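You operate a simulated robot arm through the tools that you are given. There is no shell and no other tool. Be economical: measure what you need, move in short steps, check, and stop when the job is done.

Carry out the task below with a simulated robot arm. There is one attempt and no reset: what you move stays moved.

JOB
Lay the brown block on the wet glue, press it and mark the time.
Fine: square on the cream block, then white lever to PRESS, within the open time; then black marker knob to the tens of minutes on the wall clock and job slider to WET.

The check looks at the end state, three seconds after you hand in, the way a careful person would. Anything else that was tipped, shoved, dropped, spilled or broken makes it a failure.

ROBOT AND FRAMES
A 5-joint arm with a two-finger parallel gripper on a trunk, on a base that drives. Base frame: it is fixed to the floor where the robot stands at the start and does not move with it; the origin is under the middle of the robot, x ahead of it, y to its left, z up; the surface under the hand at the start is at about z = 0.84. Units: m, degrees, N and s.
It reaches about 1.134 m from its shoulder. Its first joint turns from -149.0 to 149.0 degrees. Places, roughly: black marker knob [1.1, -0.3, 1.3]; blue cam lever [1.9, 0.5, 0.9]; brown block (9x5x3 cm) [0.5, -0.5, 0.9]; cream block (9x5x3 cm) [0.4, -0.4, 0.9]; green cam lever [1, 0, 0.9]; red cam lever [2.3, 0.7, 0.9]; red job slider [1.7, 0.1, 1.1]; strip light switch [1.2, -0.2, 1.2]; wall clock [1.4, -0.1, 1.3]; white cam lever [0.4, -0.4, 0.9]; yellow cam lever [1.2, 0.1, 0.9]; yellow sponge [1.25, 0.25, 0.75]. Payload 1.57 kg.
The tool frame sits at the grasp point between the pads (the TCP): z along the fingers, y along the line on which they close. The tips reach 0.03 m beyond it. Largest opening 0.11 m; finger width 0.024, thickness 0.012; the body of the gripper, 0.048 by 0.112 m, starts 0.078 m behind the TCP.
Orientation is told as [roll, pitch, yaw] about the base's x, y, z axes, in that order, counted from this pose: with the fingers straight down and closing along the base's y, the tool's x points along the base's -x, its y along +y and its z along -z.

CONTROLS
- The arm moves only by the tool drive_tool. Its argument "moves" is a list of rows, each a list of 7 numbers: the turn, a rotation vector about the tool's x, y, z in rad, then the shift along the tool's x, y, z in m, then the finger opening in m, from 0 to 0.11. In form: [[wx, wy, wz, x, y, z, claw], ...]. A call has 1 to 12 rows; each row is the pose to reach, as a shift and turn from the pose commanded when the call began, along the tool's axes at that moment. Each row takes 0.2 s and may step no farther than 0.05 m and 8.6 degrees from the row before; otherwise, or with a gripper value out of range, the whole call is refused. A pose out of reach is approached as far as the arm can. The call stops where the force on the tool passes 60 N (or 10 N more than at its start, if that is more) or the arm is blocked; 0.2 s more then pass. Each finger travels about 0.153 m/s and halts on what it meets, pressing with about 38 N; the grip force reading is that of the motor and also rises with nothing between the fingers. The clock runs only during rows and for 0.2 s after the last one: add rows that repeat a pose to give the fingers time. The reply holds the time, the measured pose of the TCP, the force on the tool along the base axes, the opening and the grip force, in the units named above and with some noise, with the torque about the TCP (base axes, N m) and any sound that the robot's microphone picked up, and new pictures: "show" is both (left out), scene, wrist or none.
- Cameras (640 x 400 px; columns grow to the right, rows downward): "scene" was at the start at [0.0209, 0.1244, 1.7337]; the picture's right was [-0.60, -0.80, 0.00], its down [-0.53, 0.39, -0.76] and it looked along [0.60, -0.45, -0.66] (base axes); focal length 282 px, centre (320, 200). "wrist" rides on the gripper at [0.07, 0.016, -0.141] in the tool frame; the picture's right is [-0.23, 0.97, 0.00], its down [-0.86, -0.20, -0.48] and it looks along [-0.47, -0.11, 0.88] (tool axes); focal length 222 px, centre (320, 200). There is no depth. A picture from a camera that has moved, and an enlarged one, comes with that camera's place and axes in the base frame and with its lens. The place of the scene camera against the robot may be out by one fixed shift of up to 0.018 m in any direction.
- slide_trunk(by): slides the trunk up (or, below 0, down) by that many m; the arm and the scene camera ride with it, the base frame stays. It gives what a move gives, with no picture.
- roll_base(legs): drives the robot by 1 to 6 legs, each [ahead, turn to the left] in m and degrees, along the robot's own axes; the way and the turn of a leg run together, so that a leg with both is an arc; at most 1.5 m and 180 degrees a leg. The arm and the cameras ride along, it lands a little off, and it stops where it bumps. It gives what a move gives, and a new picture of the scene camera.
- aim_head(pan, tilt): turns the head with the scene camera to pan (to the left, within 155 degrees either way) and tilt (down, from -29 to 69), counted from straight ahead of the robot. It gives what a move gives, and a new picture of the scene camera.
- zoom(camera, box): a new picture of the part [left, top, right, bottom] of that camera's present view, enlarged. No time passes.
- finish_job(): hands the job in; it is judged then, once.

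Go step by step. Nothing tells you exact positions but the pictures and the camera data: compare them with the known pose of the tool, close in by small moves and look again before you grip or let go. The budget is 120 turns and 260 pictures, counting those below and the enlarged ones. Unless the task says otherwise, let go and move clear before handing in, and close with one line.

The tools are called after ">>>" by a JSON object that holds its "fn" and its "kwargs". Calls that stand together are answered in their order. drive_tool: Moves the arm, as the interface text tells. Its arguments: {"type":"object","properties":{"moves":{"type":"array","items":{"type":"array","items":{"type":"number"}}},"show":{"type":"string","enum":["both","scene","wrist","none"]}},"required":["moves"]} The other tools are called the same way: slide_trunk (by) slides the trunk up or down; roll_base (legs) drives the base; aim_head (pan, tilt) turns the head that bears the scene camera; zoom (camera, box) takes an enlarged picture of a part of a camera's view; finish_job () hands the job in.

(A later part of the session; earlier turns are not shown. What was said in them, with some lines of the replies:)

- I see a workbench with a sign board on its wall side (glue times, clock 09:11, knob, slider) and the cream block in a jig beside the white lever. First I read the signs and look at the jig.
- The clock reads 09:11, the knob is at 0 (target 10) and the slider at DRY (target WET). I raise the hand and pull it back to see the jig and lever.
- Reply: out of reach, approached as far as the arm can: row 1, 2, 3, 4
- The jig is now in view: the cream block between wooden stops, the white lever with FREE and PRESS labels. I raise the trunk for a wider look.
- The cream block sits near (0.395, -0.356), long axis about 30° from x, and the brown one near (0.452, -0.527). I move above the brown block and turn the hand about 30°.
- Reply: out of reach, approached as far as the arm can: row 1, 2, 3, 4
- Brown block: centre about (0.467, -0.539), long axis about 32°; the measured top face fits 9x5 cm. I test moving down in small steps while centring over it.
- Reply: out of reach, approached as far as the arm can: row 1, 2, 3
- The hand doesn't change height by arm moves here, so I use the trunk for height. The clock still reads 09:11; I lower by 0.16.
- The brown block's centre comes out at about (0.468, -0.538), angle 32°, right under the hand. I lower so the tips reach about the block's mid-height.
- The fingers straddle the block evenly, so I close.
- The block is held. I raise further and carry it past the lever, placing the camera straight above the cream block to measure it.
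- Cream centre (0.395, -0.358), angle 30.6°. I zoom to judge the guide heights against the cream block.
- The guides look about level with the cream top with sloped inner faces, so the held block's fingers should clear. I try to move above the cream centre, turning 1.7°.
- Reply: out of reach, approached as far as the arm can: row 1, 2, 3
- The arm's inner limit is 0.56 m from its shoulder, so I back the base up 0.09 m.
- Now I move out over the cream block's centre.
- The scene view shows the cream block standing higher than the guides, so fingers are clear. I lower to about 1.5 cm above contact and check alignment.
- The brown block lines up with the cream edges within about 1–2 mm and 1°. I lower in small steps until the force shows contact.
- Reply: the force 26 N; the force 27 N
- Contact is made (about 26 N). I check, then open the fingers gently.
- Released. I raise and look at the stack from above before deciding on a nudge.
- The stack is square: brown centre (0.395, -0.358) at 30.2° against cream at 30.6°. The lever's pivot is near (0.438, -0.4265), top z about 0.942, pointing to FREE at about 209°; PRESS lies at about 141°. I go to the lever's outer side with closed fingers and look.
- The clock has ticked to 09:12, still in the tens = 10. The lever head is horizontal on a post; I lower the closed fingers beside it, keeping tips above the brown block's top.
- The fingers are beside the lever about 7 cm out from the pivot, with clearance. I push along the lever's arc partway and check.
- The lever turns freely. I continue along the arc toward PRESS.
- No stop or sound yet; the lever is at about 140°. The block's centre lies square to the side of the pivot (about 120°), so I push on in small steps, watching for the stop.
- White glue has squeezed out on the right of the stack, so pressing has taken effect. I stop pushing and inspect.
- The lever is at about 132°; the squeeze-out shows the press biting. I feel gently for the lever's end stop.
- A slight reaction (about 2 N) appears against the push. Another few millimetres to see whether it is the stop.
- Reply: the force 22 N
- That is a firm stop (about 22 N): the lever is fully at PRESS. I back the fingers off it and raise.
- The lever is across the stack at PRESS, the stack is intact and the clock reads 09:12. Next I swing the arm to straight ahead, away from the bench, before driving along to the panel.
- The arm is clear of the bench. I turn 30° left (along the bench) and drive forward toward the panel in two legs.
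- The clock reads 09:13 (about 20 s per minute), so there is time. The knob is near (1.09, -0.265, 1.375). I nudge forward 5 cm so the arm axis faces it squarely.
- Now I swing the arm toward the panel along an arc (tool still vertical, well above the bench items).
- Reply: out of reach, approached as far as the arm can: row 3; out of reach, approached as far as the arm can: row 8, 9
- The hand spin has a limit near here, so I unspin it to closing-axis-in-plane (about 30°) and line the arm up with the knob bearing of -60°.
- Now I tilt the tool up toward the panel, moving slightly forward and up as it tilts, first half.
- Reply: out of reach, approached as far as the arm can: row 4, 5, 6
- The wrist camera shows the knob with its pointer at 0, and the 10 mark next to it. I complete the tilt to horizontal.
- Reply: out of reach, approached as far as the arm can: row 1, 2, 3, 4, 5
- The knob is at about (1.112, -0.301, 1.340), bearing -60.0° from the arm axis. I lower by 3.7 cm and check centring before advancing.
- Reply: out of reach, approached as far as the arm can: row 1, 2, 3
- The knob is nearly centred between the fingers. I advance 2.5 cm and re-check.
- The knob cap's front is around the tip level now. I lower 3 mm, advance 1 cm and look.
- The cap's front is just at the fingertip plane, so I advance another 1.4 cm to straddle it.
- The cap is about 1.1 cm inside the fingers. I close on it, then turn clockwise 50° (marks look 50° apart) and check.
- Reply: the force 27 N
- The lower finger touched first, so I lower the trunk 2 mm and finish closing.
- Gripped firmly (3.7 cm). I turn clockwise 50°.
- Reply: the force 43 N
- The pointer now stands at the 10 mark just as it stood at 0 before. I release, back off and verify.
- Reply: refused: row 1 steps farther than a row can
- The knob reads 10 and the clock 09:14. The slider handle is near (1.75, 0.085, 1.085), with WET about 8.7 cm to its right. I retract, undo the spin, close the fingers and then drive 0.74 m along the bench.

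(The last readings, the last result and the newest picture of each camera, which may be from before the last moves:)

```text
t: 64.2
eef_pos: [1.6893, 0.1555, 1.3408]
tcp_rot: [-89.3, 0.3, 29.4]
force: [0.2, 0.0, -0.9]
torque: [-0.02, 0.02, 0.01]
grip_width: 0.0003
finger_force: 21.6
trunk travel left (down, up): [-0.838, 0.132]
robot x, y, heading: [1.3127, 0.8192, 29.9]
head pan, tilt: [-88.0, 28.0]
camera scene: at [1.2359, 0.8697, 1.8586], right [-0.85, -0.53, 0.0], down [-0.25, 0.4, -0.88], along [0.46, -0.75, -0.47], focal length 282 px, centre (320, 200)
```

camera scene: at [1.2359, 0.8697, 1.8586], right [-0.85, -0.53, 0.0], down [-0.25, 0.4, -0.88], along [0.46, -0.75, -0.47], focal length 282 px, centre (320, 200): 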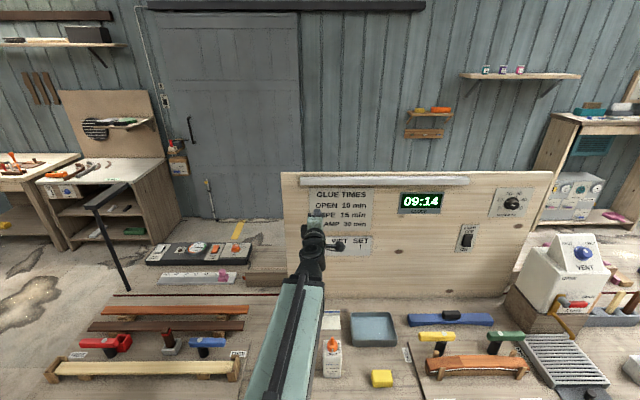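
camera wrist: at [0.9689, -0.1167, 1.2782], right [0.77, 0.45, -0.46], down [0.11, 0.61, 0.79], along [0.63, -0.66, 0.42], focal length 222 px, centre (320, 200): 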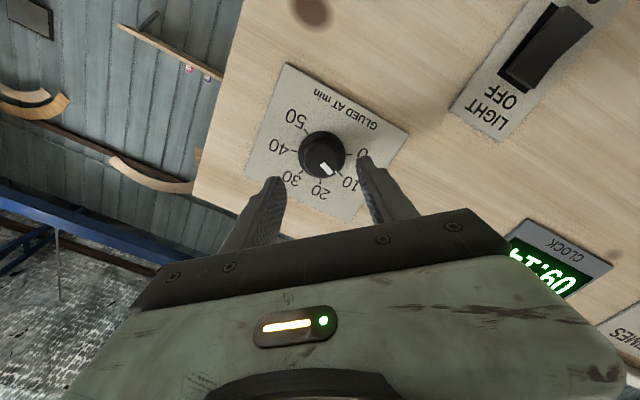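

A glue bottle (top about z 1.03) stands beside the arm's line, so I'll keep the arm high and point the tool about 45° down instead. I tilt it now, then look.

>>> {"fn": "drive_tool", "kwargs": {"moves": [[-0.131, 0, 0, 0, 0.024, -0.002, 0], [-0.262, 0, 0, 0, 0.047, -0.006, 0], [-0.393, 0, 0, 0, 0.069, -0.014, 0], [-0.524, 0, 0, 0, 0.09, -0.024, 0], [-0.655, 0, 0, 0, 0.11, -0.038, 0], [-0.785, 0, 0, 0, 0.127, -0.05, 0]]}}

>>> {"fn": "zoom", "kwargs": {"camera": "scene", "box": [240, 160, 480, 310]}}

```text
t: 65.6
eef_pos: [1.663, 0.1999, 1.1722]
tcp_rot: [-44.2, 0.2, 29.5]
force: [-0.5, 0.1, -0.9]
torque: [-0.02, 0.02, 0.01]
grip_width: 0.0
finger_force: 21.6
out of reach, approached as far as the arm can: row 1, 2, 3, 4, 5, 6
trunk travel left (down, up): [-0.838, 0.132]
robot x, y, heading: [1.3118, 0.8162, 29.6]
head pan, tilt: [-88.0, 28.0]
camera scene: at [1.2358, 0.8695, 1.8586], right [-0.85, -0.53, 0.0], down [-0.25, 0.4, -0.88], along [0.46, -0.75, -0.47], focal length 282 px, centre (320, 200)
camera wrist: at [1.5486, 0.2634, 1.2625], right [-0.15, 0.72, -0.68], down [0.65, 0.59, 0.48], along [0.74, -0.37, -0.56], focal length 222 px, centre (320, 200)
```

scene: 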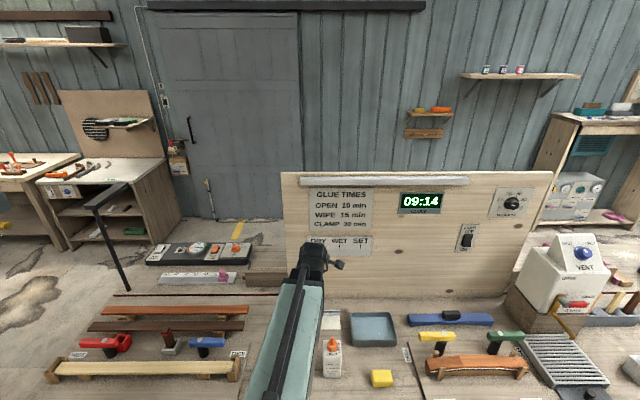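
wrist: 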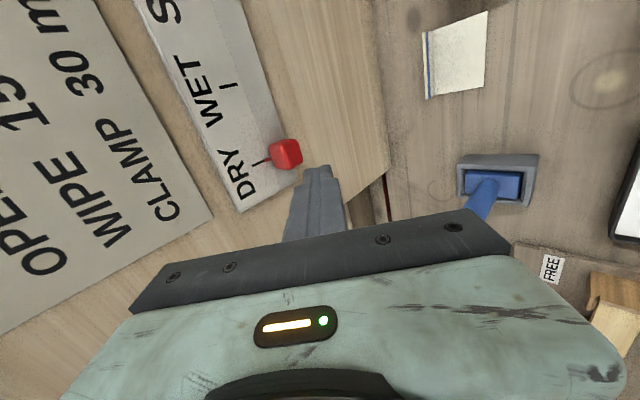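

```text
2.67 times, centred on (360, 235) of scene
camera zoom: at [1.2358, 0.8695, 1.8586], right [-0.85, -0.53, 0.0], down [-0.25, 0.4, -0.88], along [0.46, -0.75, -0.47], focal length 751 px, centre (213, 107)
```

zoom: 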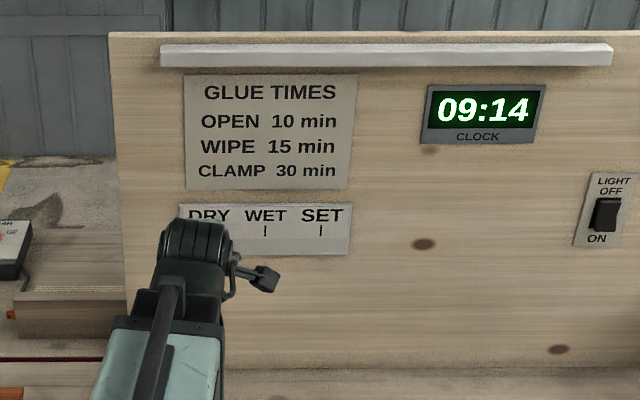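

The wrist view shows the red handle at DRY, t-position about 1.542 along the bench with WET about 8.7 cm right. I shift left past it, then lower 6.6 cm.

>>> {"fn": "drive_tool", "kwargs": {"moves": [[0, -0.022, -0.023, -0.026, 0, 0, 0], [0, -0.044, -0.045, -0.052, 0, 0, 0]], "show": "none"}}

>>> {"fn": "slide_trunk", "kwargs": {"by": -0.066}}

>>> {"fn": "zoom", "kwargs": {"camera": "wrist", "box": [160, 0, 480, 250]}}

```text
t: 66.2
eef_pos: [1.7094, 0.2262, 1.1723]
tcp_rot: [-44.2, 0.4, 33.2]
force: [0.6, 0.4, -0.8]
torque: [0.0, -0.04, 0.02]
grip_width: 0.0001
finger_force: 21.6
trunk travel left (down, up): [-0.838, 0.132]
robot x, y, heading: [1.3143, 0.8173, 29.7]
head pan, tilt: [-88.0, 28.0]
```

```text
t: 67.2
eef_pos: [1.7095, 0.2261, 1.1057]
tcp_rot: [-44.2, 0.3, 33.0]
force: [-0.2, -0.3, -0.4]
torque: [-0.02, 0.03, 0.01]
grip_width: 0.0
finger_force: 21.4
trunk travel left (down, up): [-0.772, 0.198]
robot x, y, heading: [1.3129, 0.8141, 29.8]
head pan, tilt: [-88.0, 28.0]
```

```text
1.60 times, centred on (320, 125) of wrist
camera zoom: at [1.5914, 0.2818, 1.1966], right [-0.19, 0.71, -0.68], down [0.61, 0.63, 0.48], along [0.77, -0.33, -0.56], focal length 355 px, centre (320, 320)
```

zoom: 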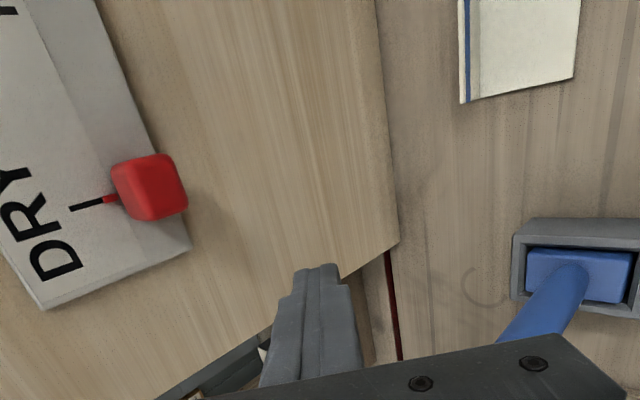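

The handle is at about t 1.538, z 1.11, front 11.7 cm ahead of the TCP. I raise 1.5 cm and advance to its left side.

>>> {"fn": "slide_trunk", "kwargs": {"by": 0.015}}

>>> {"fn": "drive_tool", "kwargs": {"moves": [[0, 0, 0, 0, -0.0277, 0.027, 0], [0, 0, 0, 0, -0.0555, 0.054, 0], [0, 0, 0, 0, -0.078, 0.0755, 0]]}}

>>> {"fn": "zoom", "kwargs": {"camera": "wrist", "box": [160, 0, 480, 250]}}

>>> {"fn": "zoom", "kwargs": {"camera": "scene", "box": [240, 160, 480, 310]}}

```text
t: 67.8
eef_pos: [1.7097, 0.2264, 1.1225]
tcp_rot: [-44.2, 0.3, 33.0]
force: [-1.1, -0.5, -1.0]
torque: [0.02, 0.0, 0.01]
grip_width: 0.0001
finger_force: 21.3
trunk travel left (down, up): [-0.787, 0.183]
robot x, y, heading: [1.3131, 0.8194, 29.7]
head pan, tilt: [-88.0, 28.0]
```

```text
t: 68.6
eef_pos: [1.767, 0.1351, 1.1212]
tcp_rot: [-44.2, 0.2, 33.0]
force: [-0.2, -0.3, -0.1]
torque: [0.0, -0.01, 0.01]
grip_width: 0.0001
finger_force: 21.3
trunk travel left (down, up): [-0.787, 0.183]
robot x, y, heading: [1.31, 0.8166, 29.9]
head pan, tilt: [-88.0, 28.0]
camera scene: at [1.2358, 0.8695, 1.8076], right [-0.85, -0.53, 0.0], down [-0.25, 0.4, -0.88], along [0.46, -0.75, -0.47], focal length 282 px, centre (320, 200)
camera wrist: at [1.6496, 0.1908, 1.2115], right [-0.19, 0.71, -0.68], down [0.61, 0.63, 0.48], along [0.77, -0.33, -0.56], focal length 222 px, centre (320, 200)
```

scene: 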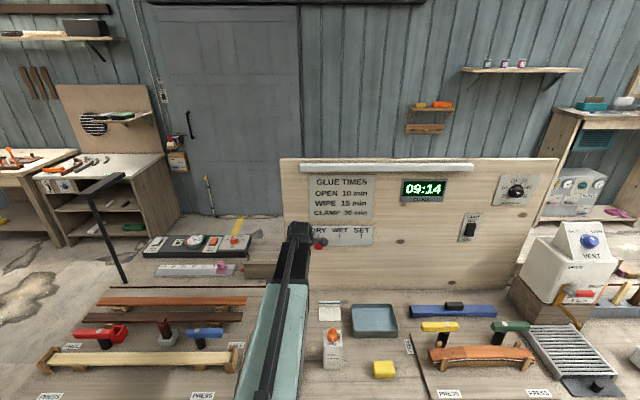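
wrist: 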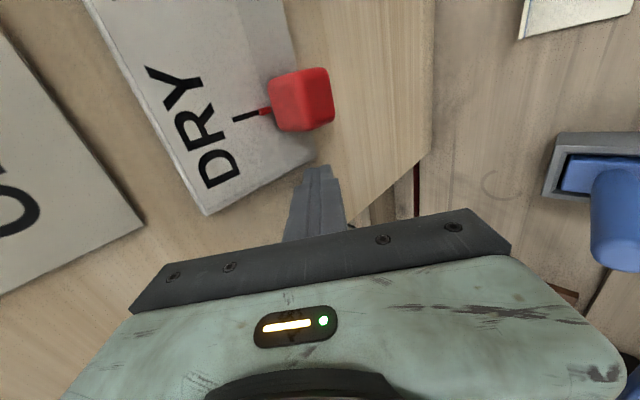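

```text
1.60 times, centred on (320, 125) of wrist
camera zoom: at [1.6496, 0.1908, 1.2115], right [-0.19, 0.71, -0.68], down [0.61, 0.63, 0.48], along [0.77, -0.33, -0.56], focal length 355 px, centre (320, 320)
```

zoom: 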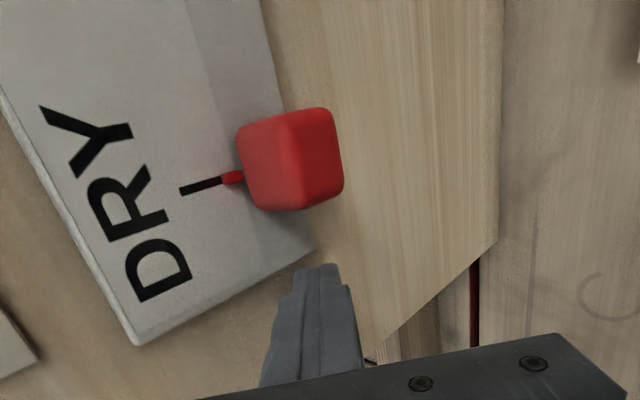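

```text
2.67 times, centred on (360, 235) of scene
camera zoom: at [1.2358, 0.8695, 1.8076], right [-0.85, -0.53, 0.0], down [-0.25, 0.4, -0.88], along [0.46, -0.75, -0.47], focal length 751 px, centre (213, 107)
```

zoom: 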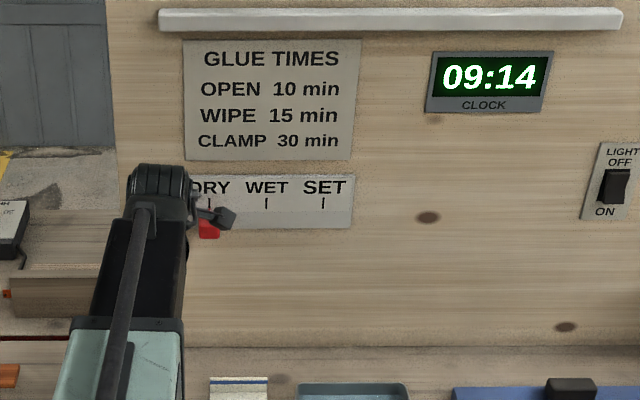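

The fingers are about 2.7 cm left of the handle at its height. I push right in steps and check the handle's motion.

>>> {"fn": "drive_tool", "kwargs": {"moves": [[0, 0.0207, 0.0213, 0.025, -0.0027, 0.0026, 0], [0, 0.0413, 0.0427, 0.05, -0.0017, 0.0017, 0], [0, 0.062, 0.064, 0.075, -0.0008, 0.0008, 0]], "show": "none"}}

>>> {"fn": "zoom", "kwargs": {"camera": "wrist", "box": [160, 0, 480, 250]}}

>>> {"fn": "zoom", "kwargs": {"camera": "scene", "box": [270, 200, 430, 300]}}

```text
t: 69.1
eef_pos: [1.7657, 0.1325, 1.1219]
tcp_rot: [-44.0, -1.0, 32.5]
force: [21.1, 19.7, 5.2]
torque: [0.05, -0.51, 0.53]
grip_width: 0.0
finger_force: 21.4
trunk travel left (down, up): [-0.787, 0.183]
robot x, y, heading: [1.3129, 0.8166, 29.8]
head pan, tilt: [-88.0, 28.0]
stopped in row 2: the force on the tool passed its limit at 75 N (the readings are from after the stop); the commanded pose is now the measured one
```

```text
1.60 times, centred on (320, 125) of wrist
camera zoom: at [1.6462, 0.1877, 1.2106], right [-0.17, 0.72, -0.67], down [0.61, 0.61, 0.5], along [0.77, -0.33, -0.55], focal length 355 px, centre (320, 320)
```

zoom: 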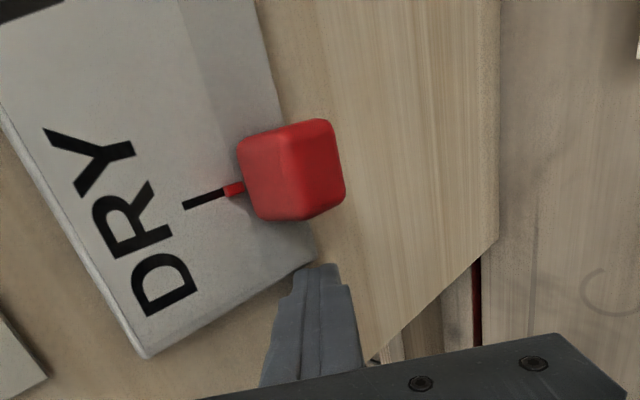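

```text
4.00 times, centred on (350, 250) of scene
camera zoom: at [1.2373, 0.8725, 1.8077], right [-0.85, -0.53, 0.0], down [-0.25, 0.4, -0.88], along [0.46, -0.75, -0.47], focal length 1127 px, centre (200, 0)
```

zoom: 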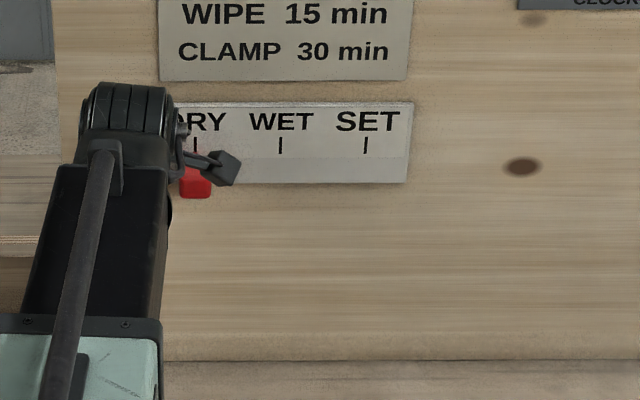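

The fingertips caught the left edge of the thick slider plate; nothing moved. I back off, pull out about 1.4 cm, and look before pushing again.

>>> {"fn": "drive_tool", "kwargs": {"moves": [[0, 0, 0, -0.008, 0, 0, 0], [0, 0, 0, -0.008, 0.0115, -0.011, 0], [0, 0, 0, -0.008, 0.0115, -0.011, 0]], "show": "none"}}

>>> {"fn": "zoom", "kwargs": {"camera": "wrist", "box": [240, 40, 440, 200]}}

```text
t: 69.9
eef_pos: [1.7583, 0.144, 1.1204]
tcp_rot: [-44.0, -0.5, 32.1]
force: [-0.1, 0.0, 0.0]
torque: [-0.01, 0.01, 0.0]
grip_width: 0.0
finger_force: 21.3
trunk travel left (down, up): [-0.787, 0.183]
robot x, y, heading: [1.3146, 0.8177, 29.9]
head pan, tilt: [-88.0, 28.0]
```

```text
2.50 times, centred on (340, 120) of wrist
camera zoom: at [1.64, 0.2015, 1.2103], right [-0.17, 0.72, -0.67], down [0.62, 0.61, 0.49], along [0.77, -0.33, -0.55], focal length 555 px, centre (270, 400)
```

zoom: 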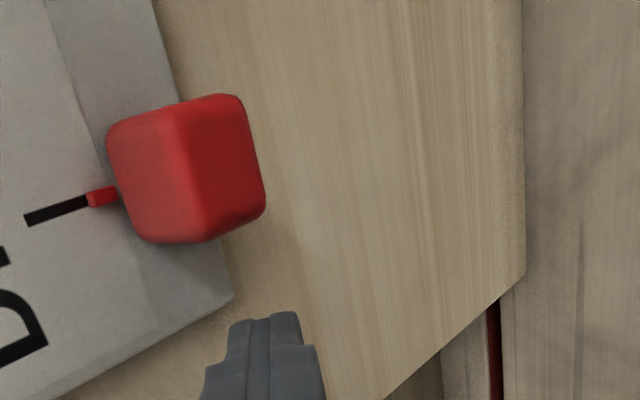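

The fingertips now line up with the handle's front part and should pass in front of the plate. I push again carefully.

>>> {"fn": "drive_tool", "kwargs": {"moves": [[0, 0, 0, 0.015, 0, 0, 0], [0, 0, 0, 0.025, 0, 0, 0], [0, 0, 0, 0.035, 0, 0, 0]], "show": "none"}}

>>> {"fn": "zoom", "kwargs": {"camera": "wrist", "box": [200, 40, 440, 200]}}

```text
t: 70.7
eef_pos: [1.7272, 0.1275, 1.1209]
tcp_rot: [-43.9, -0.7, 32.1]
force: [-0.1, -0.8, -0.5]
torque: [-0.01, -0.01, 0.0]
grip_width: 0.0
finger_force: 21.3
trunk travel left (down, up): [-0.787, 0.183]
robot x, y, heading: [1.3151, 0.8194, 29.8]
head pan, tilt: [-88.0, 28.0]
```

```text
2.50 times, centred on (320, 120) of wrist
camera zoom: at [1.6101, 0.1836, 1.21], right [-0.17, 0.72, -0.67], down [0.62, 0.61, 0.49], along [0.77, -0.33, -0.55], focal length 555 px, centre (320, 400)
```

zoom: 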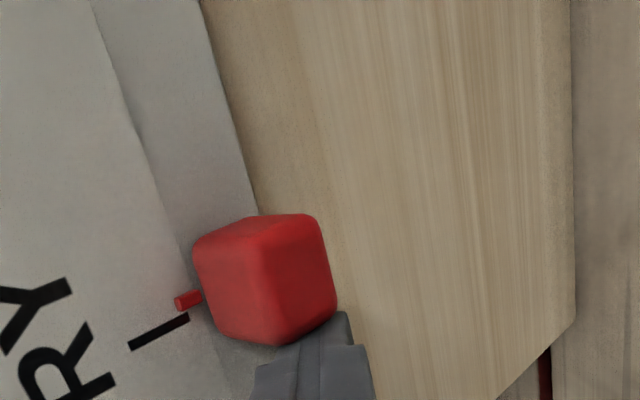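

The handle is moving: its pointer just passed the DRY tick. I continue 7 cm toward WET.

>>> {"fn": "drive_tool", "kwargs": {"moves": [[0, 0.0165, 0.017, 0.02, 0.0005, -0.0005, 0], [0, 0.033, 0.034, 0.04, 0.001, -0.001, 0], [0, 0.0455, 0.047, 0.055, 0.0014, -0.0014, 0], [0, 0.058, 0.06, 0.07, 0.0018, -0.0018, 0]], "show": "none"}}

>>> {"fn": "zoom", "kwargs": {"camera": "wrist", "box": [160, 0, 480, 200]}}

>>> {"fn": "zoom", "kwargs": {"camera": "scene", "box": [290, 200, 410, 275]}}

```text
t: 71.7
eef_pos: [1.6664, 0.0909, 1.12]
tcp_rot: [-43.8, -0.7, 27.4]
force: [0.9, -0.7, 0.3]
torque: [-0.02, 0.04, -0.02]
grip_width: 0.0001
finger_force: 21.6
trunk travel left (down, up): [-0.787, 0.183]
robot x, y, heading: [1.3138, 0.8155, 29.8]
head pan, tilt: [-88.0, 28.0]
```

```text
2.00 times, centred on (320, 100) of wrist
camera zoom: at [1.5545, 0.1577, 1.21], right [-0.11, 0.73, -0.67], down [0.67, 0.56, 0.49], along [0.74, -0.39, -0.55], focal length 444 px, centre (320, 400)
```

zoom: 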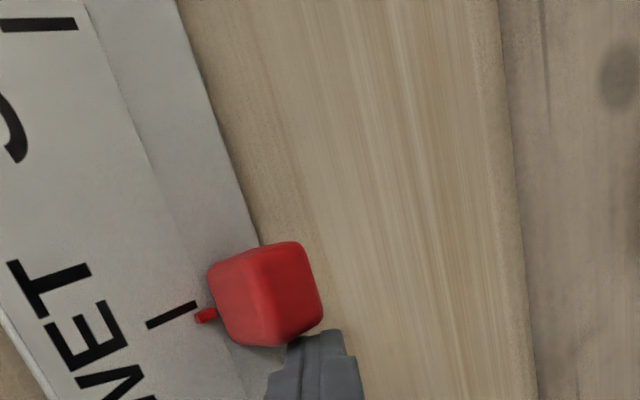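

```text
5.33 times, centred on (350, 238) of scene
camera zoom: at [1.2357, 0.8696, 1.8076], right [-0.85, -0.53, 0.0], down [-0.25, 0.4, -0.88], along [0.47, -0.75, -0.47], focal length 1503 px, centre (160, 0)
```

zoom: 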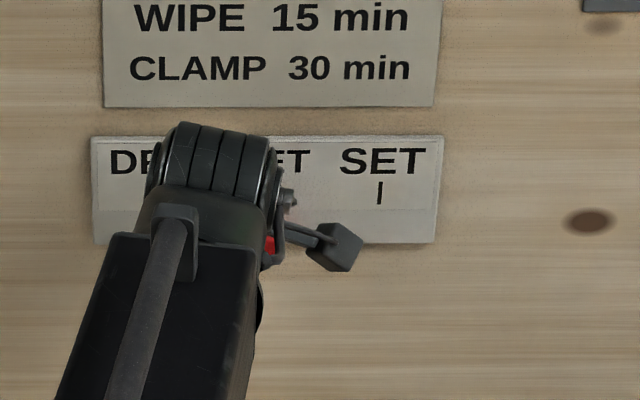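

The pointer is about 5 mm short of the WET tick. I push 5 mm more.

>>> {"fn": "drive_tool", "kwargs": {"moves": [[0, 0, 0, 0.0025, 0, 0, 0], [0, 0.003, 0.003, 0.005, 0, 0, 0]], "show": "none"}}

>>> {"fn": "zoom", "kwargs": {"camera": "wrist", "box": [200, 100, 360, 200]}}

```text
t: 72.3
eef_pos: [1.6632, 0.0873, 1.1196]
tcp_rot: [-43.8, -0.8, 27.0]
force: [0.0, 0.3, 0.2]
torque: [0.01, 0.01, -0.01]
grip_width: 0.0
finger_force: 20.7
trunk travel left (down, up): [-0.787, 0.183]
robot x, y, heading: [1.3143, 0.8151, 29.8]
head pan, tilt: [-88.0, 28.0]
```

```text
4.00 times, centred on (280, 150) of wrist
camera zoom: at [1.5501, 0.1555, 1.21], right [-0.11, 0.73, -0.67], down [0.67, 0.55, 0.49], along [0.73, -0.39, -0.55], focal length 888 px, centre (480, 400)
```

zoom: 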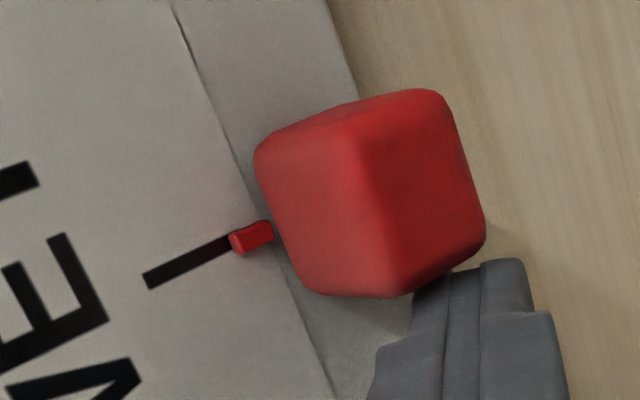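

The handle's pointer is on the WET tick. I back off left, withdraw from the panel and take a final look.

>>> {"fn": "drive_tool", "kwargs": {"moves": [[0, 0, 0, -0.012, 0, 0, 0], [0, 0, 0, -0.012, 0.025, -0.0245, 0], [0, 0, 0, -0.012, 0.05, -0.049, 0], [0, 0, 0, -0.012, 0.065, -0.0635, 0]], "show": "none"}}

>>> {"fn": "zoom", "kwargs": {"camera": "wrist", "box": [160, 0, 480, 200]}}

>>> {"fn": "aim_head", "kwargs": {"pan": -115, "tilt": 30}}

>>> {"fn": "zoom", "kwargs": {"camera": "scene", "box": [100, 130, 340, 280]}}

>>> {"fn": "zoom", "kwargs": {"camera": "scene", "box": [340, 150, 600, 320]}}

```text
t: 73.3
eef_pos: [1.6317, 0.1754, 1.1197]
tcp_rot: [-43.8, -0.7, 27.1]
force: [0.3, 0.1, -0.1]
torque: [0.0, 0.05, 0.04]
grip_width: 0.0
finger_force: 20.9
trunk travel left (down, up): [-0.787, 0.183]
robot x, y, heading: [1.3148, 0.8171, 29.8]
head pan, tilt: [-88.0, 28.0]
```

```text
2.00 times, centred on (320, 100) of wrist
camera zoom: at [1.5202, 0.2431, 1.2101], right [-0.11, 0.73, -0.67], down [0.67, 0.55, 0.49], along [0.73, -0.4, -0.55], focal length 444 px, centre (320, 400)
```

zoom: 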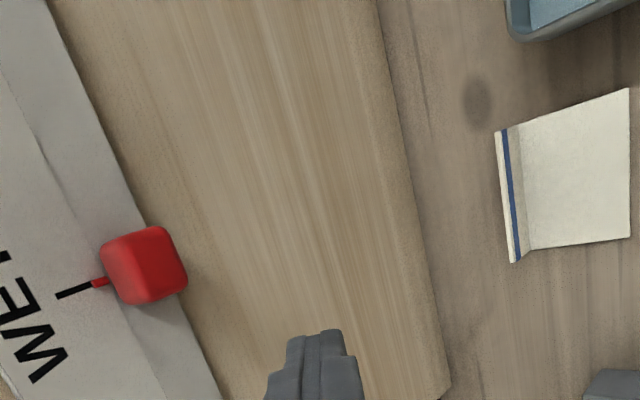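

```text
t: 74.2
eef_pos: [1.6337, 0.1763, 1.1206]
tcp_rot: [-43.8, -0.7, 27.2]
force: [0.2, 0.5, -0.2]
torque: [-0.02, -0.05, 0.01]
grip_width: 0.0
finger_force: 20.9
trunk travel left (down, up): [-0.787, 0.183]
robot x, y, heading: [1.3142, 0.8191, 30.0]
head pan, tilt: [-115.0, 30.0]
camera scene: at [1.1955, 0.8571, 1.8045], right [-1.0, -0.08, 0.0], down [-0.04, 0.5, -0.87], along [0.07, -0.86, -0.5], focal length 282 px, centre (320, 200)
```

scene: 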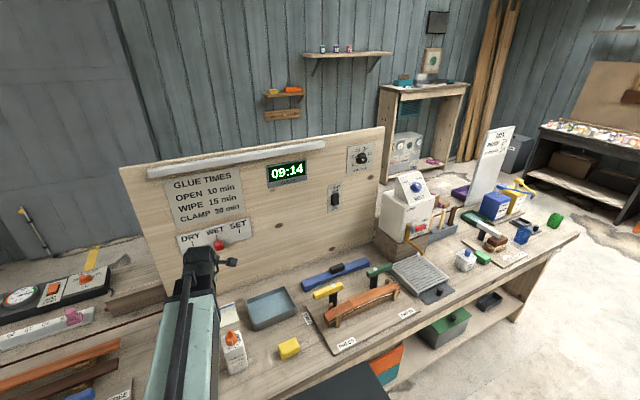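

```text
2.67 times, centred on (220, 205) of scene
camera zoom: at [1.1955, 0.8571, 1.8045], right [-1.0, -0.08, 0.0], down [-0.04, 0.5, -0.87], along [0.07, -0.86, -0.5], focal length 751 px, centre (587, 187)
```

zoom: 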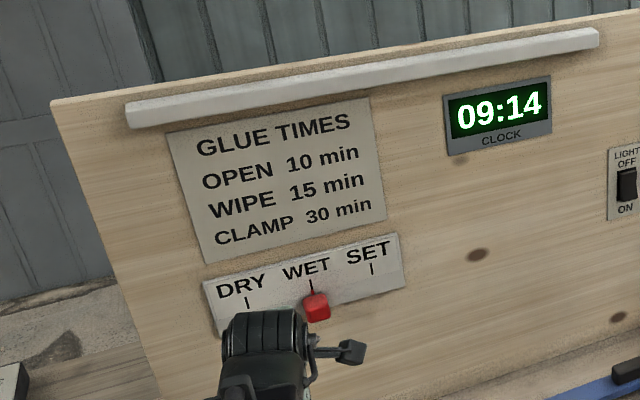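

```text
2.35 times, centred on (470, 235) of scene
camera zoom: at [1.1955, 0.8571, 1.8045], right [-1.0, -0.08, 0.0], down [-0.04, 0.5, -0.87], along [0.07, -0.86, -0.5], focal length 663 px, centre (-33, 118)
```

zoom: 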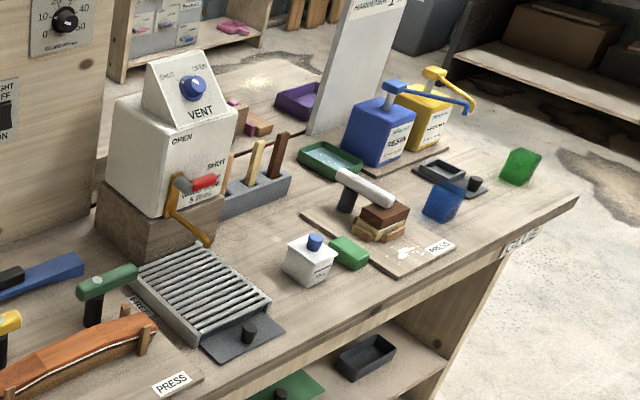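

Everything reads as asked: the stack is square under the white lever at PRESS, the knob is at 10 with the clock at 09:14, and the slider is at WET. The hand is clear, so I hand in.

>>> {"fn": "finish_job", "kwargs": {}}

```text
The job is handed in.
```

The brown block is laid square on the cream block (within about 1–2 mm), the white lever is at its PRESS stop, the marker knob is at 10 (clock 09:14) and the job slider is at WET; pressing squeezed some glue onto the jig board, which I did not wipe.
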